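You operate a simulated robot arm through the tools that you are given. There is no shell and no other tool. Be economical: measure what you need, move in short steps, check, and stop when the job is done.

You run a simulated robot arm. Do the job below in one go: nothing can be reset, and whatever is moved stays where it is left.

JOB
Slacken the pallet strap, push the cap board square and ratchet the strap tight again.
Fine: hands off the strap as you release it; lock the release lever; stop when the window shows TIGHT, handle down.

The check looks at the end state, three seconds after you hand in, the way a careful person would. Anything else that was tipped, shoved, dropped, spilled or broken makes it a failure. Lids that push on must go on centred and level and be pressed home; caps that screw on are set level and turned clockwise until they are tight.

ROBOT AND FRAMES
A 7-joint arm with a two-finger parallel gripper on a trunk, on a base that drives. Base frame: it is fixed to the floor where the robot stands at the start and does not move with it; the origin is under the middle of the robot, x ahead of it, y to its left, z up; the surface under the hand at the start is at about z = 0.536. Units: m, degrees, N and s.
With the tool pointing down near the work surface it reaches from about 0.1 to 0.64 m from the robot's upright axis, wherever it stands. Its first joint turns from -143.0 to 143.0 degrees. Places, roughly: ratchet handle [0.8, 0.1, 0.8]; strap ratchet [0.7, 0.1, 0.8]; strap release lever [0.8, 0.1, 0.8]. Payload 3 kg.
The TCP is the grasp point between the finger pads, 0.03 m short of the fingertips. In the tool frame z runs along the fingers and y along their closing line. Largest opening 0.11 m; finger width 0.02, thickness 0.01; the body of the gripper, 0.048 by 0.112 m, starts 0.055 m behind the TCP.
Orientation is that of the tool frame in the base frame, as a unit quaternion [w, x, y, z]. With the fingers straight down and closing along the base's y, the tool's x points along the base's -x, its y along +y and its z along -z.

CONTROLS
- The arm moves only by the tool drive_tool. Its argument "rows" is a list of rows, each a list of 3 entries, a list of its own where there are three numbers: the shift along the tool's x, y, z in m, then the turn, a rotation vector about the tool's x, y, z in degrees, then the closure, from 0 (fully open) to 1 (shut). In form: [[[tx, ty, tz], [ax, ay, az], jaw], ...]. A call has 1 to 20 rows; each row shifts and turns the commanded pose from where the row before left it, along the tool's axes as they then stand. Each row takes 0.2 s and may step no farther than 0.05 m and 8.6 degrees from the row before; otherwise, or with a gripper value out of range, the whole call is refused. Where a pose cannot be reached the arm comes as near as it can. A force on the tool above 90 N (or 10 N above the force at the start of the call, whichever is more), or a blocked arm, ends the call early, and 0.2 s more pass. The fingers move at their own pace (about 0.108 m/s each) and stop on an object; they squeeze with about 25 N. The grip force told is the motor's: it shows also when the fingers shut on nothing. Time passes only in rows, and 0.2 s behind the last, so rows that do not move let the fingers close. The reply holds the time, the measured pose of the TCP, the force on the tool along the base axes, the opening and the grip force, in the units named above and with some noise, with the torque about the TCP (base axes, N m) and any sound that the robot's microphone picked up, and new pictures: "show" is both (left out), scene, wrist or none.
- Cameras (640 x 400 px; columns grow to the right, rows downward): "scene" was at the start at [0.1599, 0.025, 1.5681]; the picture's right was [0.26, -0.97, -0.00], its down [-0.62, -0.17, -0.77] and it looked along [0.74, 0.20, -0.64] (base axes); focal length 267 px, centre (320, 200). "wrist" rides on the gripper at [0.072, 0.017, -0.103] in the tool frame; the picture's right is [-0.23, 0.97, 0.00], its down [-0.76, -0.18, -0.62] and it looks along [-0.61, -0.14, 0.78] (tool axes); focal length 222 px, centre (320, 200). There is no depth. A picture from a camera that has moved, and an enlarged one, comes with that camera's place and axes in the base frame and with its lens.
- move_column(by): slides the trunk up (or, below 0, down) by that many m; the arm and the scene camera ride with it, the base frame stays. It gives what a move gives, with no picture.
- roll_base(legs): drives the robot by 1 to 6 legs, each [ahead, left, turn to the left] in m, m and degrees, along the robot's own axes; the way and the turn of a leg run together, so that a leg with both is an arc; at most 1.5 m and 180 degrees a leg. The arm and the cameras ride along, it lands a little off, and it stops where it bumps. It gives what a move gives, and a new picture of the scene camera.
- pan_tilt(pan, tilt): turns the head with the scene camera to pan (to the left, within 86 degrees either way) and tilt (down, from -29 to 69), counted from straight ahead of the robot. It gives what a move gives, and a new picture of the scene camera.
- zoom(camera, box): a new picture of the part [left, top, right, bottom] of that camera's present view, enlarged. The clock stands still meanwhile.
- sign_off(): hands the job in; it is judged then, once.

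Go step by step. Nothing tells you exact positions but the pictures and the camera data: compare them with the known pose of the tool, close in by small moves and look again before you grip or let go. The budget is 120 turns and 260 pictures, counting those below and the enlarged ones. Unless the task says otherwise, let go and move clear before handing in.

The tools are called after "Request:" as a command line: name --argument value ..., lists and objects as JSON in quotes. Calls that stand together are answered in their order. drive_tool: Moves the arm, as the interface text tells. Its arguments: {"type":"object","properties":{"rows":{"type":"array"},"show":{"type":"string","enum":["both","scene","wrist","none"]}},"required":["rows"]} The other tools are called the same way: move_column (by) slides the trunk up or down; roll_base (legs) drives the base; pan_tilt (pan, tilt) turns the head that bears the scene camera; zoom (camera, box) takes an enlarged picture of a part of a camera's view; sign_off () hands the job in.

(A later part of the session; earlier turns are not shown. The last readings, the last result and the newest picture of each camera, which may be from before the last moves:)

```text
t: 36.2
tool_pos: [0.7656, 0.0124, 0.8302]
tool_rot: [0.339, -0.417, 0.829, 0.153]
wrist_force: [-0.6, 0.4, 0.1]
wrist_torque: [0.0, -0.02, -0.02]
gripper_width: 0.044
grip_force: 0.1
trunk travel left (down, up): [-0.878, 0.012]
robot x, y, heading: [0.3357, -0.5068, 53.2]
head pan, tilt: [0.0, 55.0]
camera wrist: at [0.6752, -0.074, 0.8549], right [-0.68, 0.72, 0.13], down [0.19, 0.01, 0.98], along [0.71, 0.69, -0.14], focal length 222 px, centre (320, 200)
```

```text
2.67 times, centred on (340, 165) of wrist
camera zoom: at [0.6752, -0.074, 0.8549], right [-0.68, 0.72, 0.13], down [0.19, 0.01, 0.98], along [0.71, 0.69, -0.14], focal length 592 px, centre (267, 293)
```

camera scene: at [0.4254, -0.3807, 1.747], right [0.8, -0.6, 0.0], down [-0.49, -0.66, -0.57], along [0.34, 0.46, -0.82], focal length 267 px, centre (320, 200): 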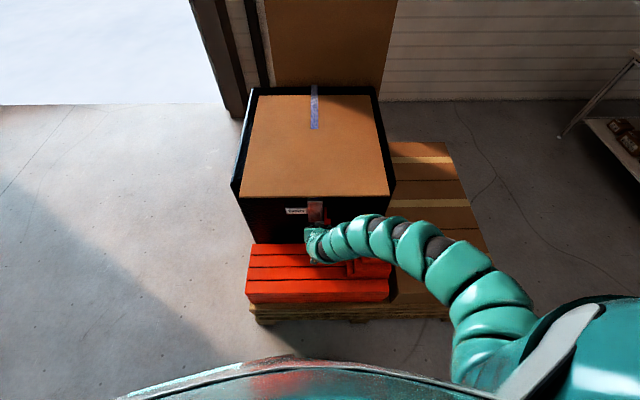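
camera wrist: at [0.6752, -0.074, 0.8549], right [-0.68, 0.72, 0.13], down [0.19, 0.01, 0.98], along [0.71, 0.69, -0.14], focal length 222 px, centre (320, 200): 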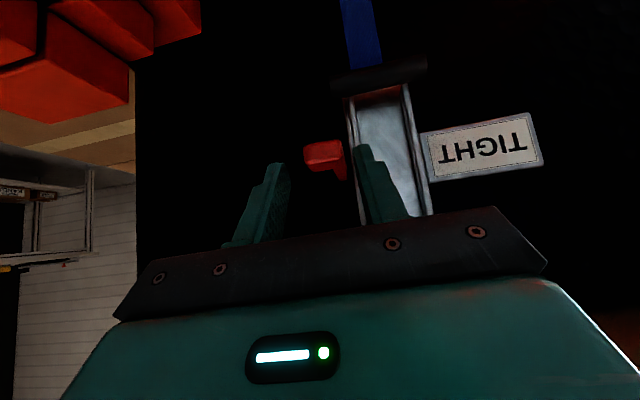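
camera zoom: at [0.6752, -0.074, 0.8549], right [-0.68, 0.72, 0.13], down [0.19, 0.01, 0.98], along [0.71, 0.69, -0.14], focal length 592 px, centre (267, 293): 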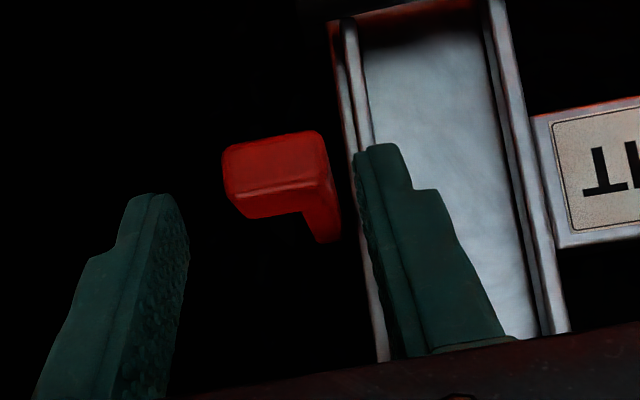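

Centred on the knob. Advance the last 2.5 cm and close.

Request:
drive_tool --rows '[[[0, 0, 0.013], [0, 0, 0], 0.6], [[0, 0, 0.012], [0, 0, 0], 0.6], [[0, 0, 0], [0, 0, 0], 0.6]]' --show "none"

Request:
zoom --camera "wrist" --box '[220, 90, 460, 240]'

```text
t: 37.0
tool_pos: [0.7768, 0.0264, 0.8119]
tool_rot: [0.339, -0.417, 0.83, 0.153]
wrist_force: [0.0, -0.4, -0.3]
wrist_torque: [0.0, 0.02, 0.0]
gripper_width: 0.0437
grip_force: 0.1
trunk travel left (down, up): [-0.878, 0.012]
robot x, y, heading: [0.339, -0.5063, 53.2]
head pan, tilt: [0.0, 55.0]
```

```text
2.67 times, centred on (340, 165) of wrist
camera zoom: at [0.6859, -0.0611, 0.8368], right [-0.68, 0.72, 0.13], down [0.19, 0.01, 0.98], along [0.71, 0.69, -0.14], focal length 592 px, centre (267, 293)
```

zoom: 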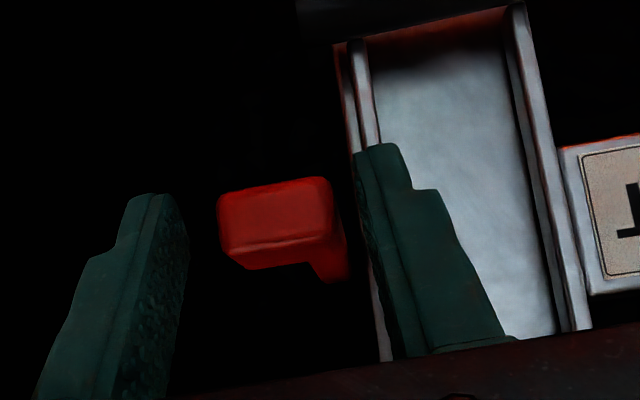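

Request:
drive_tool --rows '[[[0, 0, 0.003], [0, 0, 0], 0.8], [[0, 0, 0], [0, 0, 0], 0.8], [[0, 0, 0], [0, 0, 0], 0.85], [[0, 0, 0], [0, 0, 0], 0.85]]' --show "none"

Request:
zoom --camera "wrist" --box '[220, 90, 460, 240]'

```text
t: 38.0
tool_pos: [0.7741, 0.0291, 0.8113]
tool_rot: [0.34, -0.418, 0.828, 0.154]
wrist_force: [-17.2, -4.1, 4.6]
wrist_torque: [0.7, 0.47, 1.12]
gripper_width: 0.028
grip_force: 45.4
trunk travel left (down, up): [-0.878, 0.012]
robot x, y, heading: [0.3353, -0.5052, 53.3]
head pan, tilt: [0.0, 55.0]
```

```text
2.67 times, centred on (340, 165) of wrist
camera zoom: at [0.6843, -0.059, 0.8355], right [-0.68, 0.72, 0.13], down [0.19, 0.01, 0.98], along [0.71, 0.69, -0.14], focal length 592 px, centre (267, 293)
```

zoom: 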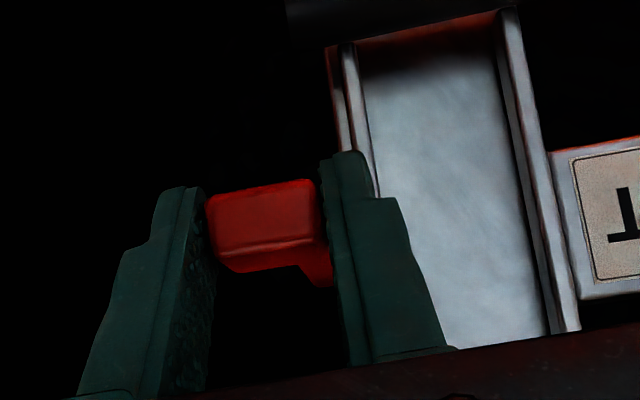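

Gripped on the 28 mm knob. Test moving it gently upward first.

Request:
drive_tool --rows '[[[-0.0035, 0.002, -0.0036], [0, 0, 0], 0.85], [[-0.0035, 0, -0.0036], [0, 0, 0], 0.85], [[0, 0, 0], [0, 0, 0], 0.85]]' --show "none"

Request:
zoom --camera "wrist" --box '[220, 90, 460, 240]'

```text
t: 38.8
tool_pos: [0.7742, 0.0303, 0.8165]
tool_rot: [0.336, -0.417, 0.831, 0.151]
wrist_force: [-18.2, -10.9, -39.6]
wrist_torque: [-0.25, 1.14, 0.94]
gripper_width: 0.0286
grip_force: 44.9
trunk travel left (down, up): [-0.878, 0.012]
robot x, y, heading: [0.335, -0.5052, 53.4]
head pan, tilt: [0.0, 55.0]
```

```text
2.67 times, centred on (340, 165) of wrist
camera zoom: at [0.6845, -0.0574, 0.8415], right [-0.68, 0.73, 0.13], down [0.2, 0.01, 0.98], along [0.71, 0.69, -0.15], focal length 592 px, centre (267, 293)
```

zoom: 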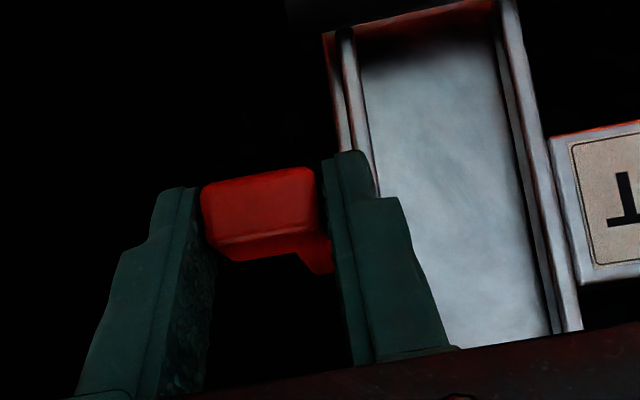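

Upward is blocked (40 N). Go back and try downward.

Request:
drive_tool --rows '[[[0.0035, 0, 0.0036], [0, 0, 0], 0.85], [[0.0035, 0, 0.0036], [0, 0, 0], 0.85], [[0.0035, 0, 0.0036], [0, 0, 0], 0.85], [[0.0035, 0, 0.0036], [0, 0, 0], 0.85], [[0, 0, 0], [0, 0, 0], 0.85]]' --show "none"

Request:
zoom --camera "wrist" --box '[220, 90, 460, 240]'

```text
t: 40.0
tool_pos: [0.7775, 0.0333, 0.8044]
tool_rot: [0.343, -0.416, 0.828, 0.153]
wrist_force: [-12.0, 8.4, 22.8]
wrist_torque: [1.82, -0.18, 1.26]
gripper_width: 0.0284
grip_force: 45.0
trunk travel left (down, up): [-0.878, 0.012]
robot x, y, heading: [0.3386, -0.5068, 53.3]
head pan, tilt: [0.0, 55.0]
```

```text
2.67 times, centred on (340, 165) of wrist
camera zoom: at [0.6866, -0.0559, 0.8282], right [-0.68, 0.72, 0.13], down [0.19, 0.0, 0.98], along [0.71, 0.69, -0.14], focal length 592 px, centre (267, 293)
```

zoom: 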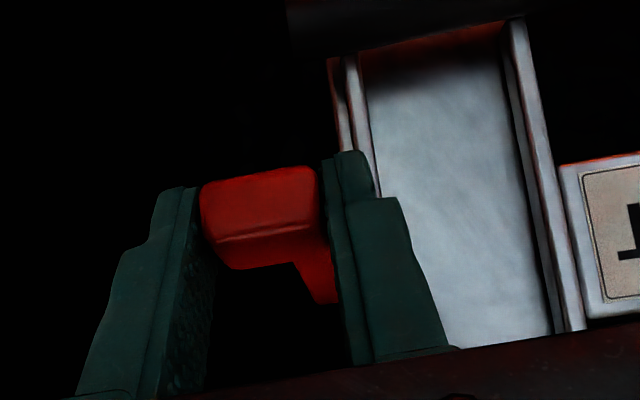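

Downward moves it with spring-like resistance. Continue down along its arc, turning the hand with it.

Request:
drive_tool --rows '[[[0.005, 0, 0.005], [0, -4, 0], 0.88], [[0.005, 0, 0.005], [0, -4, 0], 0.88], [[0.005, 0, 0.005], [0, -4, 0], 0.88], [[0, 0, 0], [0, 0, 0], 0.88]]' --show "wrist"

Request:
zoom --camera "wrist" --box '[220, 90, 460, 240]'

```text
t: 40.8
tool_pos: [0.7807, 0.0281, 0.7754]
tool_rot: [0.402, -0.385, 0.807, 0.199]
wrist_force: [-44.0, 32.6, 8.8]
wrist_torque: [0.9, 0.12, 1.55]
gripper_width: 0.0403
grip_force: 27.1
trunk travel left (down, up): [-0.878, 0.012]
robot x, y, heading: [0.331, -0.4994, 53.9]
head pan, tilt: [0.0, 55.0]
stopped in row 3: the force on the tool passed its limit at 106 N (the readings are from after the stop); the commanded pose is now the measured one
camera wrist: at [0.6875, -0.0598, 0.7796], right [-0.67, 0.71, 0.19], down [0.12, -0.15, 0.98], along [0.73, 0.68, 0.02], focal length 222 px, centre (320, 200)
```

wrist: 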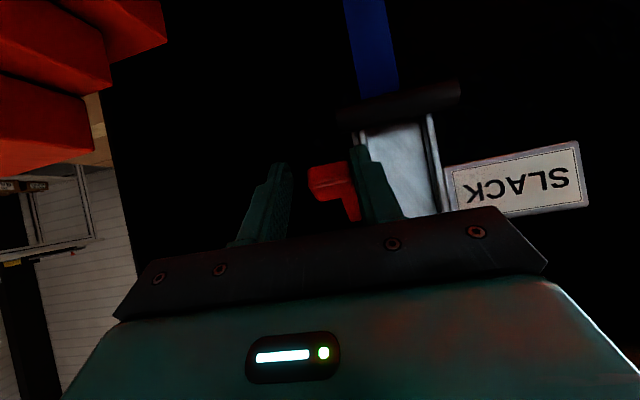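

```text
2.67 times, centred on (340, 165) of wrist
camera zoom: at [0.6875, -0.0598, 0.7796], right [-0.67, 0.71, 0.19], down [0.12, -0.15, 0.98], along [0.73, 0.68, 0.02], focal length 592 px, centre (267, 293)
```

zoom: 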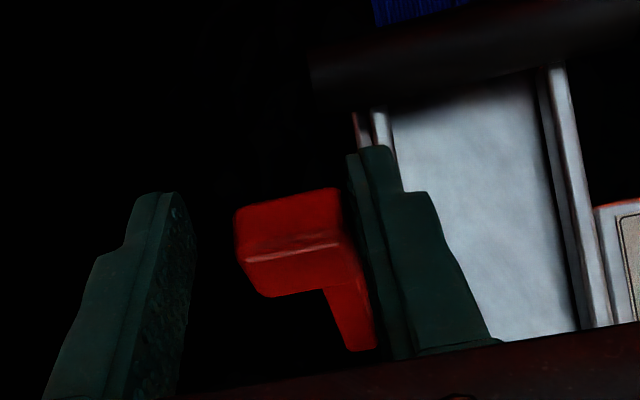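

The window now reads SLACK. Open the fingers, back off along the tool axis and check the lever stays put.

Request:
drive_tool --rows '[[[0, 0, 0], [0, 0, 0], 0.55], [[0, 0, 0], [0, 0, 0], 0.52], [[0, 0, 0], [0, 0, 0], 0.52]]' --show "none"

Request:
zoom --camera "wrist" --box '[220, 40, 620, 290]'

```text
t: 41.6
tool_pos: [0.7927, 0.0187, 0.7736]
tool_rot: [0.408, -0.378, 0.809, 0.189]
wrist_force: [-32.8, 18.7, -2.1]
wrist_torque: [0.06, 0.22, 1.2]
gripper_width: 0.0712
grip_force: 18.7
trunk travel left (down, up): [-0.878, 0.012]
robot x, y, heading: [0.3357, -0.5078, 53.3]
head pan, tilt: [0.0, 55.0]
```

```text
1.60 times, centred on (420, 165) of wrist
camera zoom: at [0.6976, -0.0664, 0.7776], right [-0.66, 0.73, 0.18], down [0.1, -0.15, 0.98], along [0.74, 0.67, 0.02], focal length 355 px, centre (160, 256)
```

zoom: 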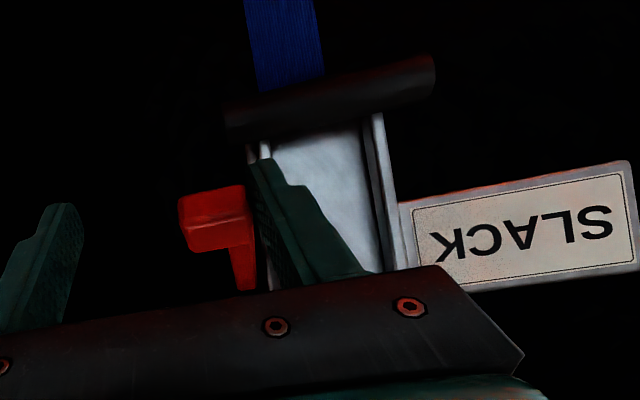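

The left finger is wedged between knob and rail; I'll withdraw straight back out.

Request:
drive_tool --rows '[[[0.003, 0, -0.008], [0, 0, 0], 0.45], [[0.003, 0, -0.01], [0, 0, 0], 0.45], [[0.003, 0, -0.012], [0, 0, 0], 0.45], [[0.003, 0, -0.02], [0, 0, 0], 0.45], [[0, 0, -0.03], [0, 0, 0], 0.45], [[0, 0, 0], [0, 0, 0], 0.45]]' --show "wrist"

Request:
zoom --camera "wrist" --box '[260, 40, 500, 190]'

```text
t: 43.0
tool_pos: [0.7525, -0.0358, 0.8129]
tool_rot: [0.408, -0.375, 0.811, 0.187]
wrist_force: [-0.2, 0.5, -0.3]
wrist_torque: [0.03, 0.01, -0.01]
gripper_width: 0.0602
grip_force: 0.0
trunk travel left (down, up): [-0.878, 0.012]
robot x, y, heading: [0.337, -0.5021, 53.3]
head pan, tilt: [0.0, 55.0]
camera wrist: at [0.657, -0.1209, 0.8168], right [-0.66, 0.73, 0.18], down [0.1, -0.15, 0.98], along [0.75, 0.66, 0.02], focal length 222 px, centre (320, 200)
```

wrist: 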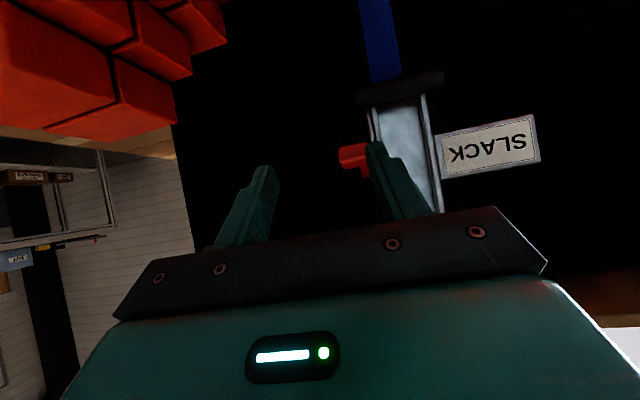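

```text
2.67 times, centred on (380, 115) of wrist
camera zoom: at [0.657, -0.1209, 0.8168], right [-0.66, 0.73, 0.18], down [0.1, -0.15, 0.98], along [0.75, 0.66, 0.02], focal length 592 px, centre (160, 427)
```

zoom: 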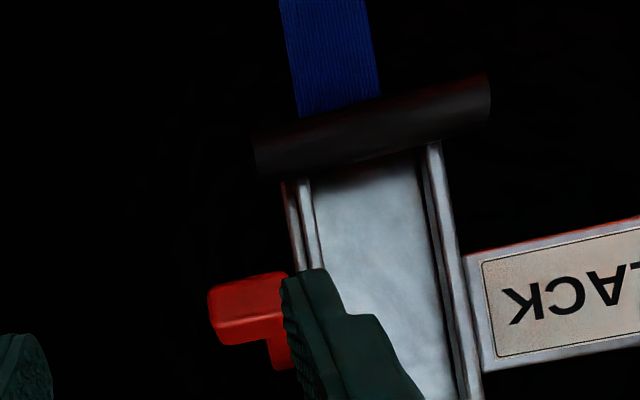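

The lever has stayed, strap reads SLACK. Next I level the hand and bring open fingertips to the cap's front edge height, centred on the strap line, ready to push it back.

Request:
drive_tool --rows '[[[-0.024, 0.02, -0.018], [-1, -7.2, -0.8], 0.3], [[-0.026, 0.02, -0.016], [-1, -7.2, -0.7], 0.1], [[-0.028, 0.015, -0.012], [-1, -7.2, -0.7], 0], [[-0.025, 0.01, -0.006], [0, 0, 0], 0], [[-0.023, 0.006, -0.006], [0, 0, 0], 0], [[0, 0, 0], [0, 0, 0], 0]]' --show "both"

Request:
zoom --camera "scene" --box '[220, 85, 412, 205]'

```text
t: 44.4
tool_pos: [0.6944, 0.0059, 0.9512]
tool_rot: [0.546, -0.361, 0.706, 0.269]
wrist_force: [-0.2, 0.7, 0.2]
wrist_torque: [0.02, 0.0, 0.0]
gripper_width: 0.1101
grip_force: 0.0
trunk travel left (down, up): [-0.878, 0.012]
robot x, y, heading: [0.3349, -0.5052, 53.4]
head pan, tilt: [0.0, 55.0]
camera scene: at [0.4241, -0.3793, 1.747], right [0.8, -0.59, 0.0], down [-0.49, -0.66, -0.57], along [0.34, 0.46, -0.82], focal length 267 px, centre (320, 200)
camera wrist: at [0.6085, -0.0792, 0.9077], right [-0.75, 0.63, 0.21], down [-0.11, -0.42, 0.9], along [0.65, 0.65, 0.39], focal length 222 px, centre (320, 200)
```

scene: 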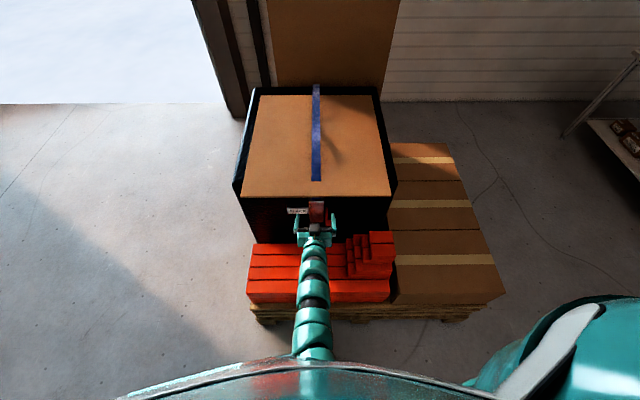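
wrist: 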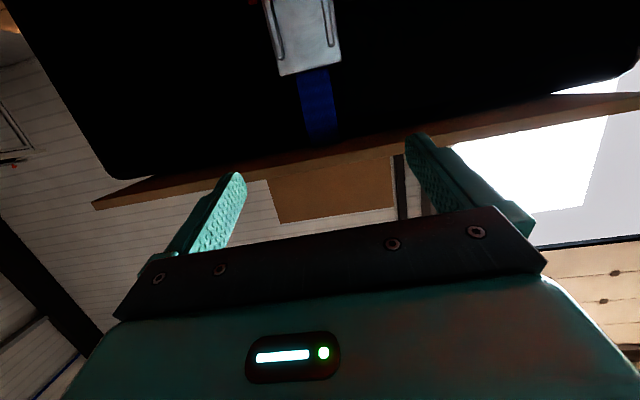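

```text
3.33 times, centred on (316, 145) of scene
camera zoom: at [0.4241, -0.3793, 1.747], right [0.8, -0.59, 0.0], down [-0.49, -0.66, -0.57], along [0.34, 0.46, -0.82], focal length 889 px, centre (333, 383)
```

zoom: 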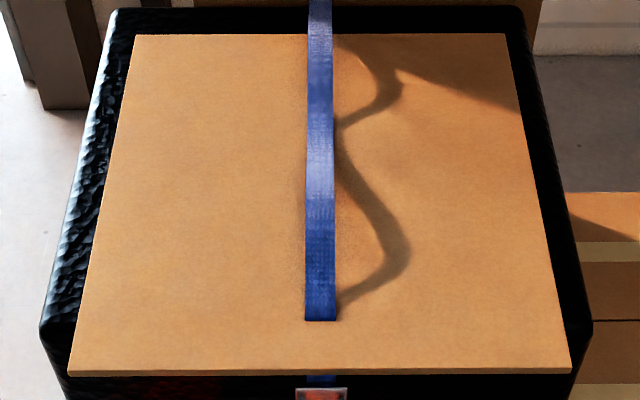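

Strap is visibly slack; the cap is parallel to the crate and centred sideways, needing roughly 8 cm straight back. Advance the open fingertips to the edge.

Request:
drive_tool --rows '[[[-0.0065, 0, 0.0242], [0, 0, 0], 0], [[-0.0065, 0, 0.0242], [0, 0, 0], 0], [[-0.0052, 0, 0.019], [0, 0, 0], 0], [[0, 0, 0], [0, 0, 0], 0]]' --show "wrist"

Request:
zoom --camera "scene" --box '[252, 150, 380, 230]'

```text
t: 45.4
tool_pos: [0.7362, 0.064, 0.9517]
tool_rot: [0.547, -0.361, 0.706, 0.269]
wrist_force: [0.6, 0.6, -1.4]
wrist_torque: [0.02, 0.1, 0.02]
gripper_width: 0.11
grip_force: 0.1
trunk travel left (down, up): [-0.878, 0.012]
robot x, y, heading: [0.3357, -0.5056, 53.6]
head pan, tilt: [0.0, 55.0]
camera wrist: at [0.65, -0.0208, 0.908], right [-0.75, 0.63, 0.21], down [-0.11, -0.42, 0.9], along [0.65, 0.65, 0.39], focal length 222 px, centre (320, 200)
```

wrist: 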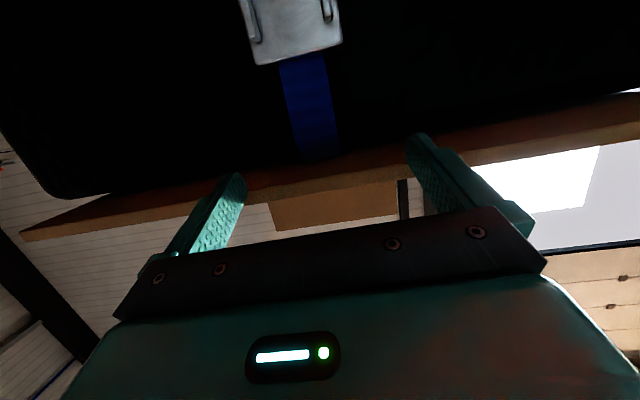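

```text
5.00 times, centred on (316, 190) of scene
camera zoom: at [0.4236, -0.3796, 1.747], right [0.8, -0.59, 0.0], down [-0.49, -0.66, -0.57], along [0.34, 0.46, -0.82], focal length 1333 px, centre (340, 250)
```

zoom: 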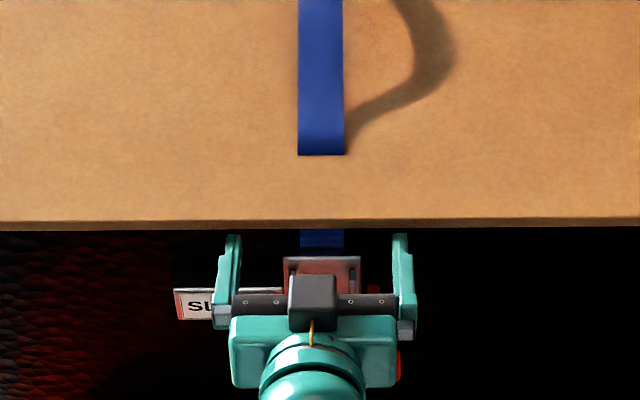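

Request:
drive_tool --rows '[[[-0.0026, 0, 0.0097], [0, 0, 0], 0], [[-0.0026, 0, 0.0097], [0, 0, 0], 0], [[-0.0026, 0, 0.0097], [0, 0, 0], 0], [[0, 0, 0], [0, 0, 0], 0]]' --show "wrist"

Request:
zoom --camera "scene" --box '[252, 150, 380, 230]'

```text
t: 46.4
tool_pos: [0.7525, 0.0869, 0.9505]
tool_rot: [0.547, -0.36, 0.706, 0.269]
wrist_force: [-0.4, -0.6, -1.6]
wrist_torque: [0.04, 0.1, -0.02]
gripper_width: 0.1097
grip_force: 0.0
trunk travel left (down, up): [-0.878, 0.012]
robot x, y, heading: [0.3358, -0.5071, 53.4]
head pan, tilt: [0.0, 55.0]
camera wrist: at [0.6678, 0.0021, 0.9078], right [-0.75, 0.63, 0.21], down [-0.11, -0.42, 0.9], along [0.65, 0.65, 0.39], focal length 222 px, centre (320, 200)
```

wrist: 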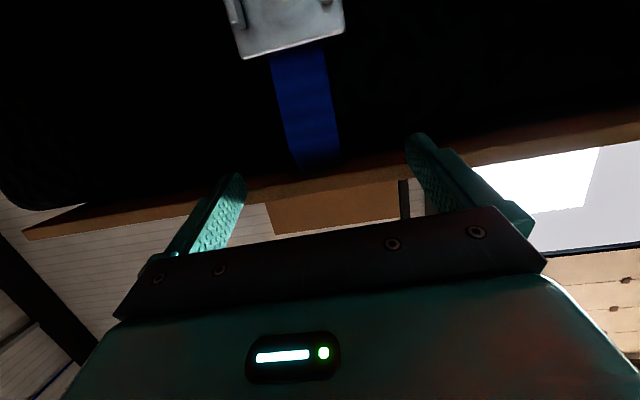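

```text
5.00 times, centred on (316, 190) of scene
camera zoom: at [0.4238, -0.3793, 1.747], right [0.8, -0.59, 0.0], down [-0.49, -0.66, -0.57], along [0.34, 0.46, -0.82], focal length 1333 px, centre (340, 250)
```

zoom: 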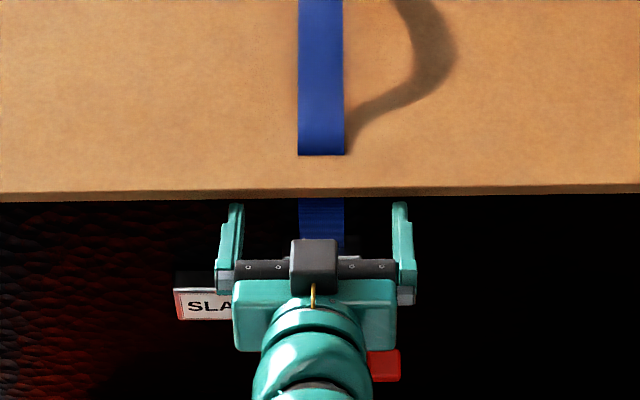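

The cap slides with the fingers, light force. Push another 3 cm and measure.

Request:
drive_tool --rows '[[[-0.0026, 0, 0.0097], [0, 0, 0], 0], [[-0.0026, 0, 0.0097], [0, 0, 0], 0], [[-0.0026, 0, 0.0097], [0, 0, 0], 0], [[0, 0, 0], [0, 0, 0], 0]]' --show "none"

Request:
zoom --camera "scene" --box '[220, 80, 412, 200]'

```text
t: 47.4
tool_pos: [0.7634, 0.113, 0.9522]
tool_rot: [0.544, -0.364, 0.705, 0.272]
wrist_force: [-22.8, -14.1, -3.9]
wrist_torque: [-0.11, 0.15, 1.96]
gripper_width: 0.1099
grip_force: 0.0
trunk travel left (down, up): [-0.878, 0.012]
robot x, y, heading: [0.3374, -0.5016, 53.6]
head pan, tilt: [0.0, 55.0]
```

```text
3.33 times, centred on (316, 140) of scene
camera zoom: at [0.4208, -0.3817, 1.7473], right [0.8, -0.59, 0.0], down [-0.49, -0.66, -0.58], along [0.34, 0.46, -0.82], focal length 889 px, centre (333, 400)
```

zoom: 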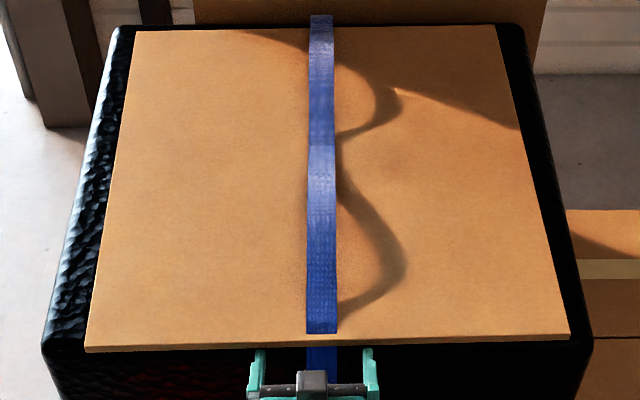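

The force jumped to 25 N on the left finger and the cap turned about 1.5° (left side lagging). Look closely before continuing.

Request:
drive_tool --rows '[[[0.0013, 0, -0.0048], [0, 0, 0], 0], [[0.0013, 0, -0.0048], [0, 0, 0], 0], [[0, 0, 0], [0, 0, 0], 0]]' --show "both"

Request:
zoom --camera "scene" --box '[272, 160, 352, 210]'

Request:
zoom --camera "scene" --box '[230, 80, 326, 140]'

```text
t: 48.2
tool_pos: [0.7655, 0.1026, 0.9529]
tool_rot: [0.547, -0.359, 0.706, 0.269]
wrist_force: [0.7, -0.1, -2.1]
wrist_torque: [0.0, 0.13, -0.06]
gripper_width: 0.1098
grip_force: 0.1
trunk travel left (down, up): [-0.878, 0.012]
robot x, y, heading: [0.3365, -0.5019, 53.7]
head pan, tilt: [0.0, 55.0]
camera scene: at [0.4247, -0.3794, 1.747], right [0.8, -0.59, 0.0], down [-0.49, -0.66, -0.57], along [0.34, 0.46, -0.82], focal length 267 px, centre (320, 200)
camera wrist: at [0.6809, 0.0179, 0.9092], right [-0.75, 0.63, 0.21], down [-0.11, -0.42, 0.9], along [0.65, 0.65, 0.39], focal length 222 px, centre (320, 200)
```

scene: 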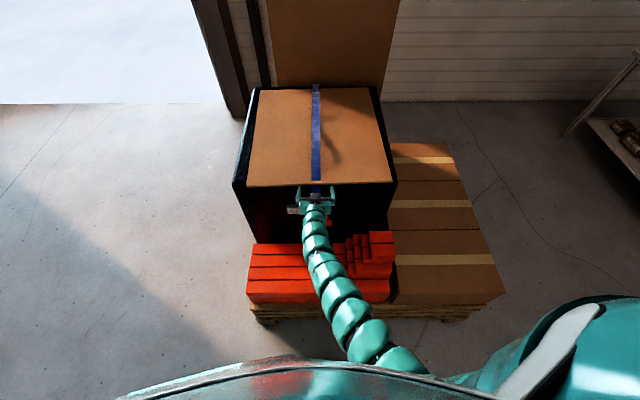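
wrist: 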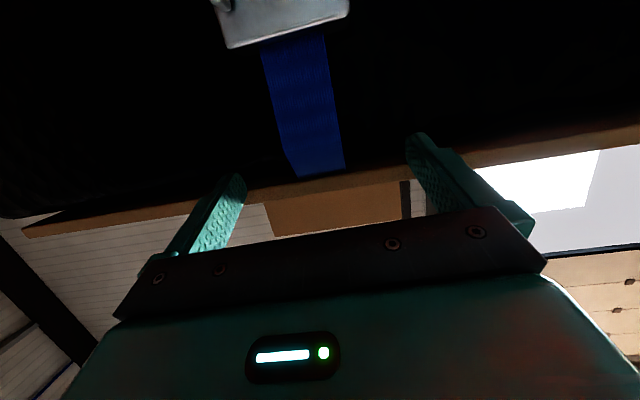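

```text
8.00 times, centred on (312, 185) of scene
camera zoom: at [0.4247, -0.3794, 1.747], right [0.8, -0.59, 0.0], down [-0.49, -0.66, -0.57], along [0.34, 0.46, -0.82], focal length 2133 px, centre (384, 320)
```

zoom: 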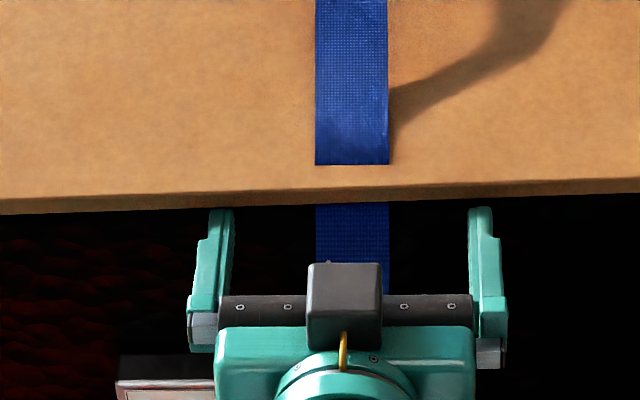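

```text
6.67 times, centred on (278, 110) of scene
camera zoom: at [0.4247, -0.3794, 1.747], right [0.8, -0.59, 0.0], down [-0.49, -0.66, -0.57], along [0.34, 0.46, -0.82], focal length 1778 px, centre (600, 800)
```

zoom: 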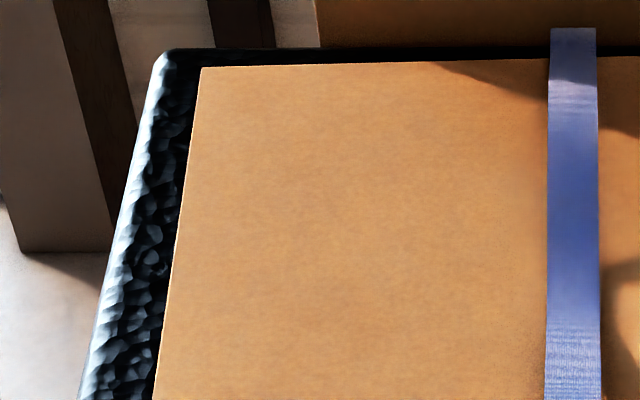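

No visible obstruction. I'll back off, close the fingers, and nudge the left part of the edge to square the cap up.

Request:
drive_tool --rows '[[[0.005, 0, -0.019], [0, 0, 0], 0.5], [[0, 0.04, 0], [0, 0, 0], 1], [[0, 0.045, 0], [0, 0, 0], 1], [[0, 0.045, 0], [0, 0, 0], 1], [[0, 0.03, 0], [0, 0, 0], 1], [[0, 0, 0], [0, 0, 0], 1]]' --show "none"

Request:
drive_tool --rows '[[[-0.0026, 0, 0.0097], [0, 0, 0], 1], [[-0.0026, 0, 0.0097], [0, 0, 0], 1], [[-0.0026, 0, 0.0097], [0, 0, 0], 1], [[0, 0, 0], [0, 0, 0], 1]]' --show "both"

Request:
zoom --camera "scene" --box '[220, 80, 412, 200]'

```text
t: 49.6
tool_pos: [0.6258, 0.1826, 0.9526]
tool_rot: [0.547, -0.359, 0.707, 0.269]
wrist_force: [0.1, 0.0, -1.6]
wrist_torque: [0.0, 0.02, 0.0]
gripper_width: 0.0
grip_force: 24.8
trunk travel left (down, up): [-0.878, 0.012]
robot x, y, heading: [0.3342, -0.5059, 53.4]
head pan, tilt: [0.0, 55.0]
```

```text
t: 50.6
tool_pos: [0.6398, 0.2004, 0.9467]
tool_rot: [0.543, -0.362, 0.709, 0.267]
wrist_force: [-14.8, -53.6, -25.8]
wrist_torque: [-0.59, 0.46, -0.6]
gripper_width: 0.0001
grip_force: 25.3
trunk travel left (down, up): [-0.878, 0.012]
robot x, y, heading: [0.333, -0.5026, 53.4]
head pan, tilt: [0.0, 55.0]
camera scene: at [0.4222, -0.3848, 1.747], right [0.8, -0.59, 0.0], down [-0.49, -0.66, -0.58], along [0.34, 0.46, -0.82], focal length 267 px, centre (320, 200)
camera wrist: at [0.5553, 0.1141, 0.904], right [-0.75, 0.63, 0.2], down [-0.1, -0.42, 0.9], along [0.65, 0.66, 0.38], focal length 222 px, centre (320, 200)
```

scene: 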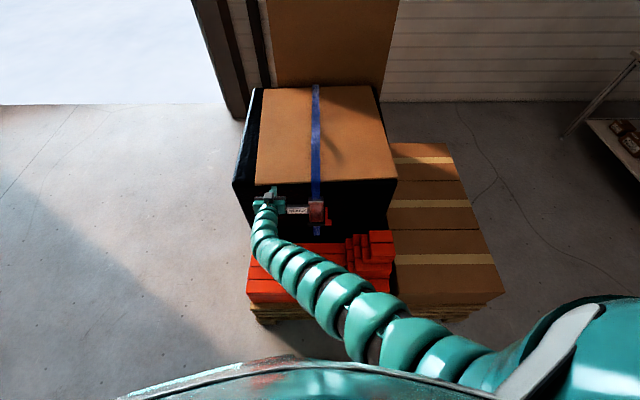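
wrist: 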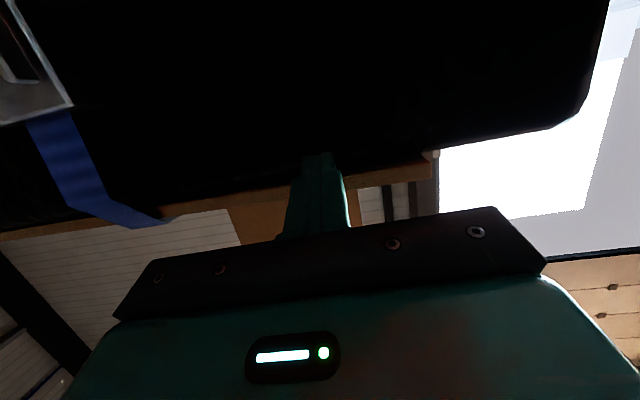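

```text
3.33 times, centred on (316, 140) of scene
camera zoom: at [0.4222, -0.3848, 1.747], right [0.8, -0.59, 0.0], down [-0.49, -0.66, -0.58], along [0.34, 0.46, -0.82], focal length 889 px, centre (333, 400)
```

zoom: 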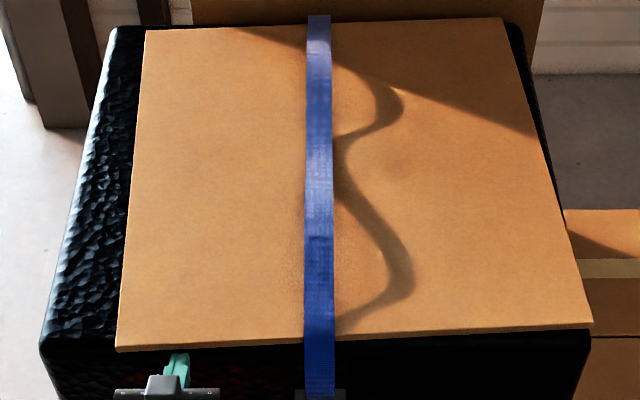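

The fingers were too low: the cap spans z≈0.949–0.961, so the tips wedged under it against the crate and the cap swung about 3° and slid right. I'll back out, raise the hand, and check.

Request:
drive_tool --rows '[[[0.0026, 0, -0.0097], [0, 0, 0], 1], [[0.0052, 0, -0.0194], [0, 0, 0], 1], [[0.0052, 0, -0.0194], [0, 0, 0], 1], [[-0.019, 0, -0.005], [0, -5, 0], 1], [[-0.005, 0, 0], [0, -7, 0], 1], [[0, 0, 0], [0, 0, 0], 1]]' --show "none"

Request:
zoom --camera "scene" --box '[220, 80, 412, 200]'

```text
t: 52.0
tool_pos: [0.6128, 0.1672, 0.976]
tool_rot: [0.618, -0.33, 0.645, 0.305]
wrist_force: [0.2, 0.1, 1.0]
wrist_torque: [0.01, -0.01, -0.02]
gripper_width: 0.0
grip_force: 24.9
trunk travel left (down, up): [-0.878, 0.012]
robot x, y, heading: [0.3371, -0.5053, 53.6]
head pan, tilt: [0.0, 55.0]
```

```text
3.33 times, centred on (316, 140) of scene
camera zoom: at [0.4224, -0.38, 1.7472], right [0.8, -0.59, 0.0], down [-0.49, -0.66, -0.57], along [0.34, 0.46, -0.82], focal length 889 px, centre (333, 400)
```

zoom: 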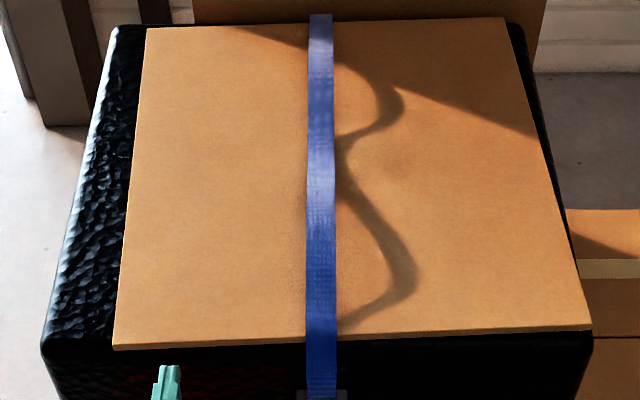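

Cap is stable. Plan: push its right-front side leftwards, which both turns it back and re-centres it. I'll raise the hand and drive the base right and a little forward.

Request:
drive_tool --rows '[[[-0.04, 0, -0.02], [0, 0, 0], 1], [[-0.03, 0, -0.01], [0, 0, 0], 1], [[0, 0, 0], [0, 0, 0], 1]]' --show "none"

Request:
roll_base --legs '[[0, -0.3, 0], [0.06, 0, 0]]'

```text
t: 52.8
tool_pos: [0.5988, 0.1493, 1.0481]
tool_rot: [0.616, -0.33, 0.646, 0.305]
wrist_force: [-0.1, -0.4, 0.5]
wrist_torque: [-0.04, 0.01, 0.01]
gripper_width: 0.0
grip_force: 25.4
trunk travel left (down, up): [-0.878, 0.012]
robot x, y, heading: [0.3381, -0.5043, 53.7]
head pan, tilt: [0.0, 55.0]
```

```text
t: 55.5
tool_pos: [0.882, 0.0157, 1.046]
tool_rot: [0.617, -0.329, 0.647, 0.303]
wrist_force: [0.6, 0.3, 0.4]
wrist_torque: [0.05, 0.01, 0.0]
gripper_width: 0.0
grip_force: 24.7
trunk travel left (down, up): [-0.878, 0.012]
robot x, y, heading: [0.6134, -0.6363, 53.2]
head pan, tilt: [0.0, 55.0]
camera scene: at [0.7065, -0.5103, 1.7468], right [0.8, -0.6, 0.0], down [-0.49, -0.66, -0.57], along [0.34, 0.46, -0.82], focal length 267 px, centre (320, 200)
```

scene: 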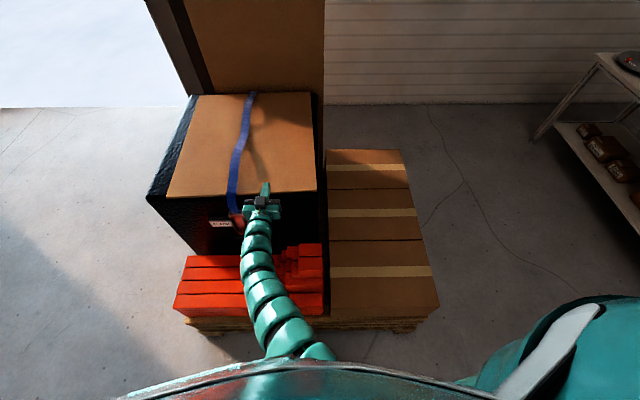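

Shift the hand to the right of the cap, beyond its right-front corner.

Request:
drive_tool --rows '[[[0, -0.045, 0], [0, 0, 0], 1], [[0, -0.045, 0], [0, 0, 0], 1], [[0, -0.045, 0], [0, 0, 0], 1], [[0, -0.045, 0], [0, 0, 0], 1], [[0, -0.04, 0], [0, 0, 0], 1], [[-0.002, 0, 0.038], [0, 0, 0], 1], [[-0.002, 0, 0.038], [0, 0, 0], 1], [[0.04, 0, 0.002], [0, 0, 0], 1], [[0.02, 0, 0.001], [0, 0, 0], 1], [[0, 0, 0], [0, 0, 0], 1]]' --show "both"

Request:
zoom --camera "scene" --box '[272, 150, 368, 210]'

```text
t: 57.7
tool_pos: [1.102, -0.0561, 0.9892]
tool_rot: [0.618, -0.329, 0.646, 0.304]
wrist_force: [-0.4, -0.2, -0.9]
wrist_torque: [-0.02, -0.02, 0.0]
gripper_width: 0.0003
grip_force: 24.6
trunk travel left (down, up): [-0.878, 0.012]
robot x, y, heading: [0.6139, -0.635, 53.2]
head pan, tilt: [0.0, 55.0]
camera scene: at [0.7044, -0.5126, 1.7471], right [0.8, -0.6, 0.0], down [-0.49, -0.66, -0.57], along [0.34, 0.46, -0.82], focal length 267 px, centre (320, 200)
camera wrist: at [1.024, -0.1327, 0.9225], right [-0.77, 0.6, 0.21], down [-0.22, -0.57, 0.8], along [0.59, 0.57, 0.57], focal length 222 px, centre (320, 200)
```

scene: 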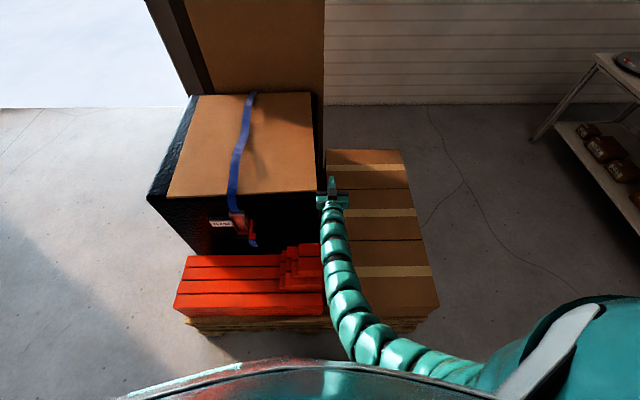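
wrist: 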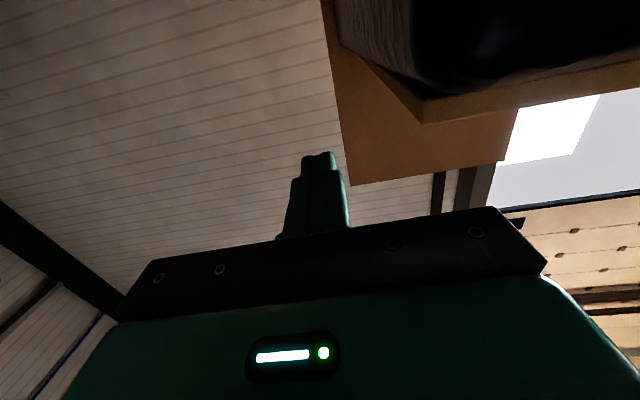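

```text
6.67 times, centred on (320, 180) of scene
camera zoom: at [0.7044, -0.5126, 1.7471], right [0.8, -0.6, 0.0], down [-0.49, -0.66, -0.57], along [0.34, 0.46, -0.82], focal length 1778 px, centre (320, 333)
```

zoom: 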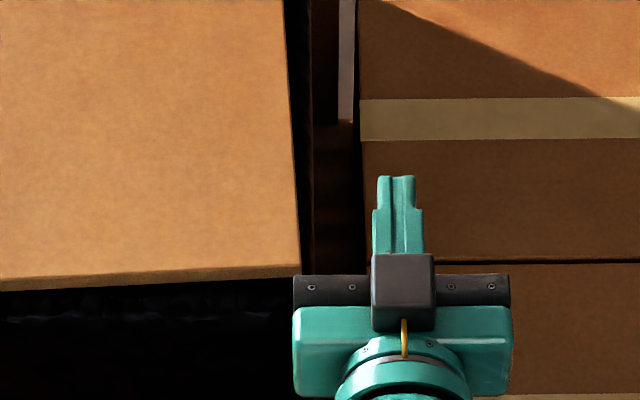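

Right-front corner is clearly in view. Lower 2 cm to the board's edge height and move left to contact, then push.

Request:
drive_tool --rows '[[[0.02, 0, 0.001], [0, 0, 0], 1], [[0, 0.015, 0], [0, 0, 0], 1], [[0, 0.015, 0], [0, 0, 0], 1], [[0, 0.01, 0], [0, 0, 0], 1], [[0, 0.01, 0], [0, 0, 0], 1], [[0, 0.01, 0], [0, 0, 0], 1], [[0, 0, 0], [0, 0, 0], 1]]' --show "both"

Request:
zoom --camera "scene" --box '[144, 85, 352, 215]'

```text
t: 59.3
tool_pos: [1.0571, -0.0207, 0.9693]
tool_rot: [0.618, -0.329, 0.646, 0.303]
wrist_force: [0.5, -0.4, 1.2]
wrist_torque: [0.0, 0.01, -0.01]
gripper_width: 0.0
grip_force: 24.6
trunk travel left (down, up): [-0.878, 0.012]
robot x, y, heading: [0.6134, -0.6379, 53.3]
head pan, tilt: [0.0, 55.0]
camera scene: at [0.7049, -0.5126, 1.7471], right [0.8, -0.6, 0.0], down [-0.49, -0.66, -0.57], along [0.34, 0.46, -0.82], focal length 267 px, centre (320, 200)
camera wrist: at [0.9781, -0.0963, 0.9026], right [-0.77, 0.6, 0.21], down [-0.22, -0.57, 0.79], along [0.59, 0.57, 0.57], focal length 222 px, centre (320, 200)
```

scene: 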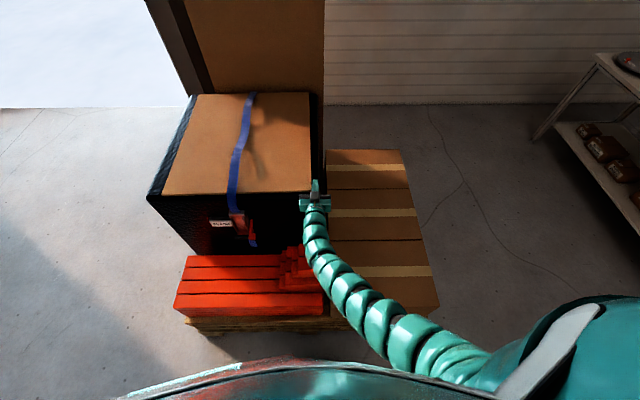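
wrist: 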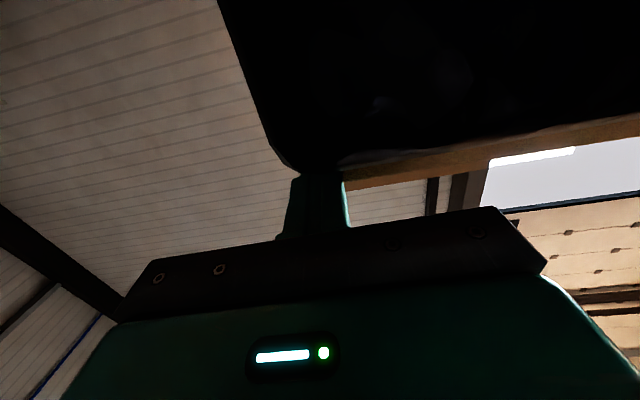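

```text
3.08 times, centred on (248, 150) of scene
camera zoom: at [0.7049, -0.5126, 1.7471], right [0.8, -0.6, 0.0], down [-0.49, -0.66, -0.57], along [0.34, 0.46, -0.82], focal length 820 px, centre (542, 354)
```

zoom: 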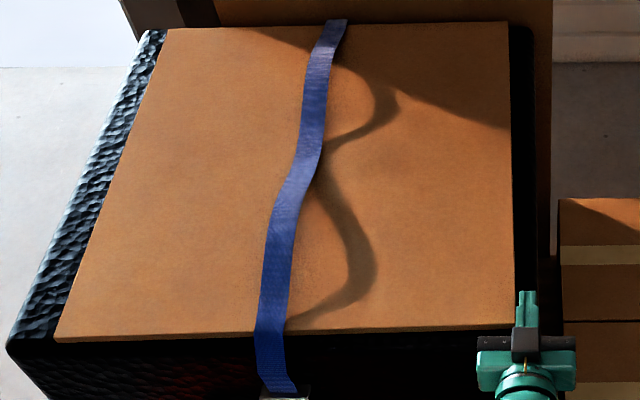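

Works gently; about 1.5° remains. Push another 1.6 cm left.

Request:
drive_tool --rows '[[[0, 0.008, 0], [0, 0, 0], 1], [[0, 0.009, 0], [0, 0, 0], 1], [[0, 0, 0], [0, 0, 0], 1]]' --show "none"

Request:
zoom --camera "scene" --box '[144, 85, 352, 215]'

```text
t: 60.1
tool_pos: [1.0424, -0.0118, 0.9693]
tool_rot: [0.618, -0.329, 0.646, 0.304]
wrist_force: [0.6, -0.5, 0.2]
wrist_torque: [-0.04, -0.01, 0.01]
gripper_width: 0.0004
grip_force: 24.9
trunk travel left (down, up): [-0.878, 0.012]
robot x, y, heading: [0.6161, -0.6372, 53.1]
head pan, tilt: [0.0, 55.0]
```

```text
3.08 times, centred on (248, 150) of scene
camera zoom: at [0.7048, -0.5126, 1.747], right [0.8, -0.6, 0.0], down [-0.49, -0.66, -0.57], along [0.34, 0.46, -0.82], focal length 820 px, centre (542, 354)
```

zoom: 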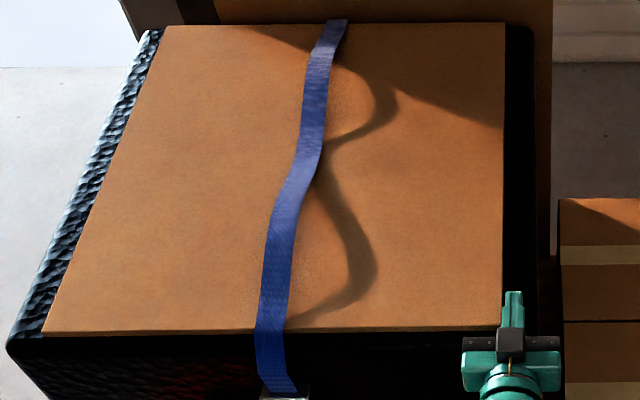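

Nearly square now. I'll withdraw the hand and return to the centred station to measure the margins symmetrically.

Request:
drive_tool --rows '[[[0, -0.03, 0], [0, 0, 0], 1], [[-0.04, -0.01, 0], [0, 0, 0], 1], [[-0.04, 0, -0.02], [0, 0, 0], 1], [[0, 0, -0.045], [0, 0, 0], 1], [[0, 0.02, -0.04], [0, 0, 0], 0.5], [[0, 0.045, -0.01], [0, 0, 0], 0], [[0, 0.045, 0], [0, 0, 0], 0], [[0, 0.045, 0], [0, 0, 0], 0], [[0, 0.045, 0], [0, 0, 0], 0], [[0, 0, 0], [0, 0, 0], 0]]' --show "none"

Request:
roll_base --legs '[[-0.06, 0, 0], [0, 0.32, 0]]'

Request:
zoom --camera "scene" --box '[220, 80, 412, 200]'

```text
t: 62.3
tool_pos: [0.8462, -0.004, 1.054]
tool_rot: [0.619, -0.328, 0.646, 0.302]
wrist_force: [0.9, -0.8, 0.3]
wrist_torque: [-0.01, 0.0, 0.02]
gripper_width: 0.1097
grip_force: 0.0
trunk travel left (down, up): [-0.878, 0.012]
robot x, y, heading: [0.615, -0.6392, 53.4]
head pan, tilt: [0.0, 55.0]
```

```text
t: 65.0
tool_pos: [0.558, 0.1453, 1.0523]
tool_rot: [0.619, -0.327, 0.647, 0.301]
wrist_force: [-0.7, 0.6, -0.2]
wrist_torque: [-0.01, -0.01, 0.01]
gripper_width: 0.11
grip_force: 0.2
trunk travel left (down, up): [-0.878, 0.012]
robot x, y, heading: [0.3217, -0.4918, 52.8]
head pan, tilt: [0.0, 55.0]
camera scene: at [0.4102, -0.3654, 1.747], right [0.8, -0.6, 0.0], down [-0.49, -0.65, -0.57], along [0.35, 0.46, -0.82], focal length 267 px, centre (320, 200)
```

scene: 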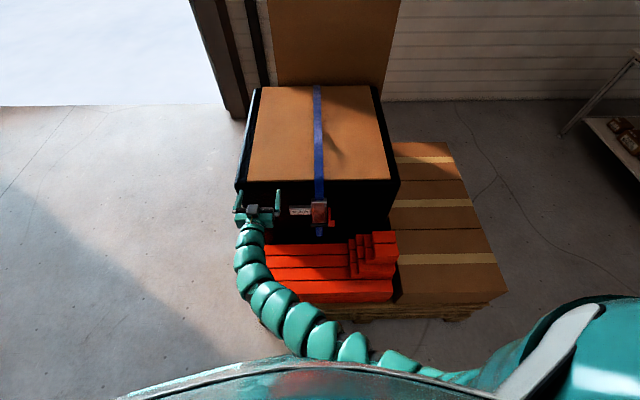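

```text
3.33 times, centred on (316, 140) of scene
camera zoom: at [0.4102, -0.3654, 1.747], right [0.8, -0.6, 0.0], down [-0.49, -0.65, -0.57], along [0.35, 0.46, -0.82], focal length 889 px, centre (333, 400)
```

zoom: 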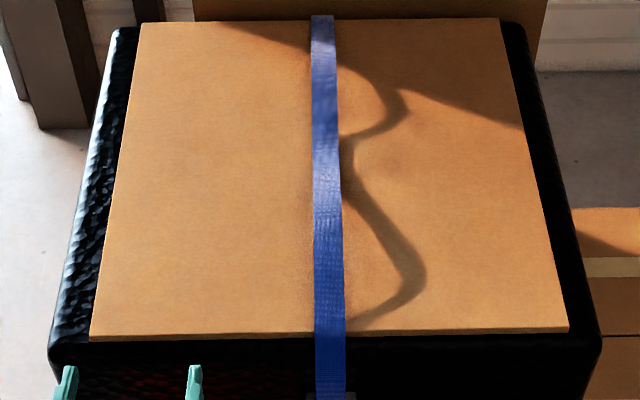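

The cap is now square: front slope and side margins match the crate. Now check the ratchet and lever.

Request:
zoom --camera "scene" --box '[272, 190, 368, 250]'

```text
6.67 times, centred on (320, 220) of scene
camera zoom: at [0.4102, -0.3654, 1.747], right [0.8, -0.6, 0.0], down [-0.49, -0.65, -0.57], along [0.35, 0.46, -0.82], focal length 1778 px, centre (320, 67)
```

zoom: 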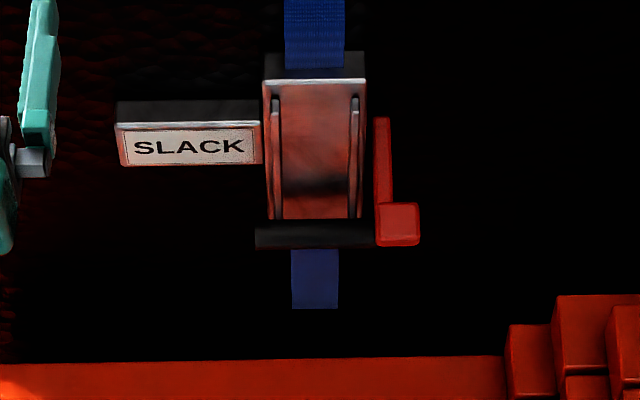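

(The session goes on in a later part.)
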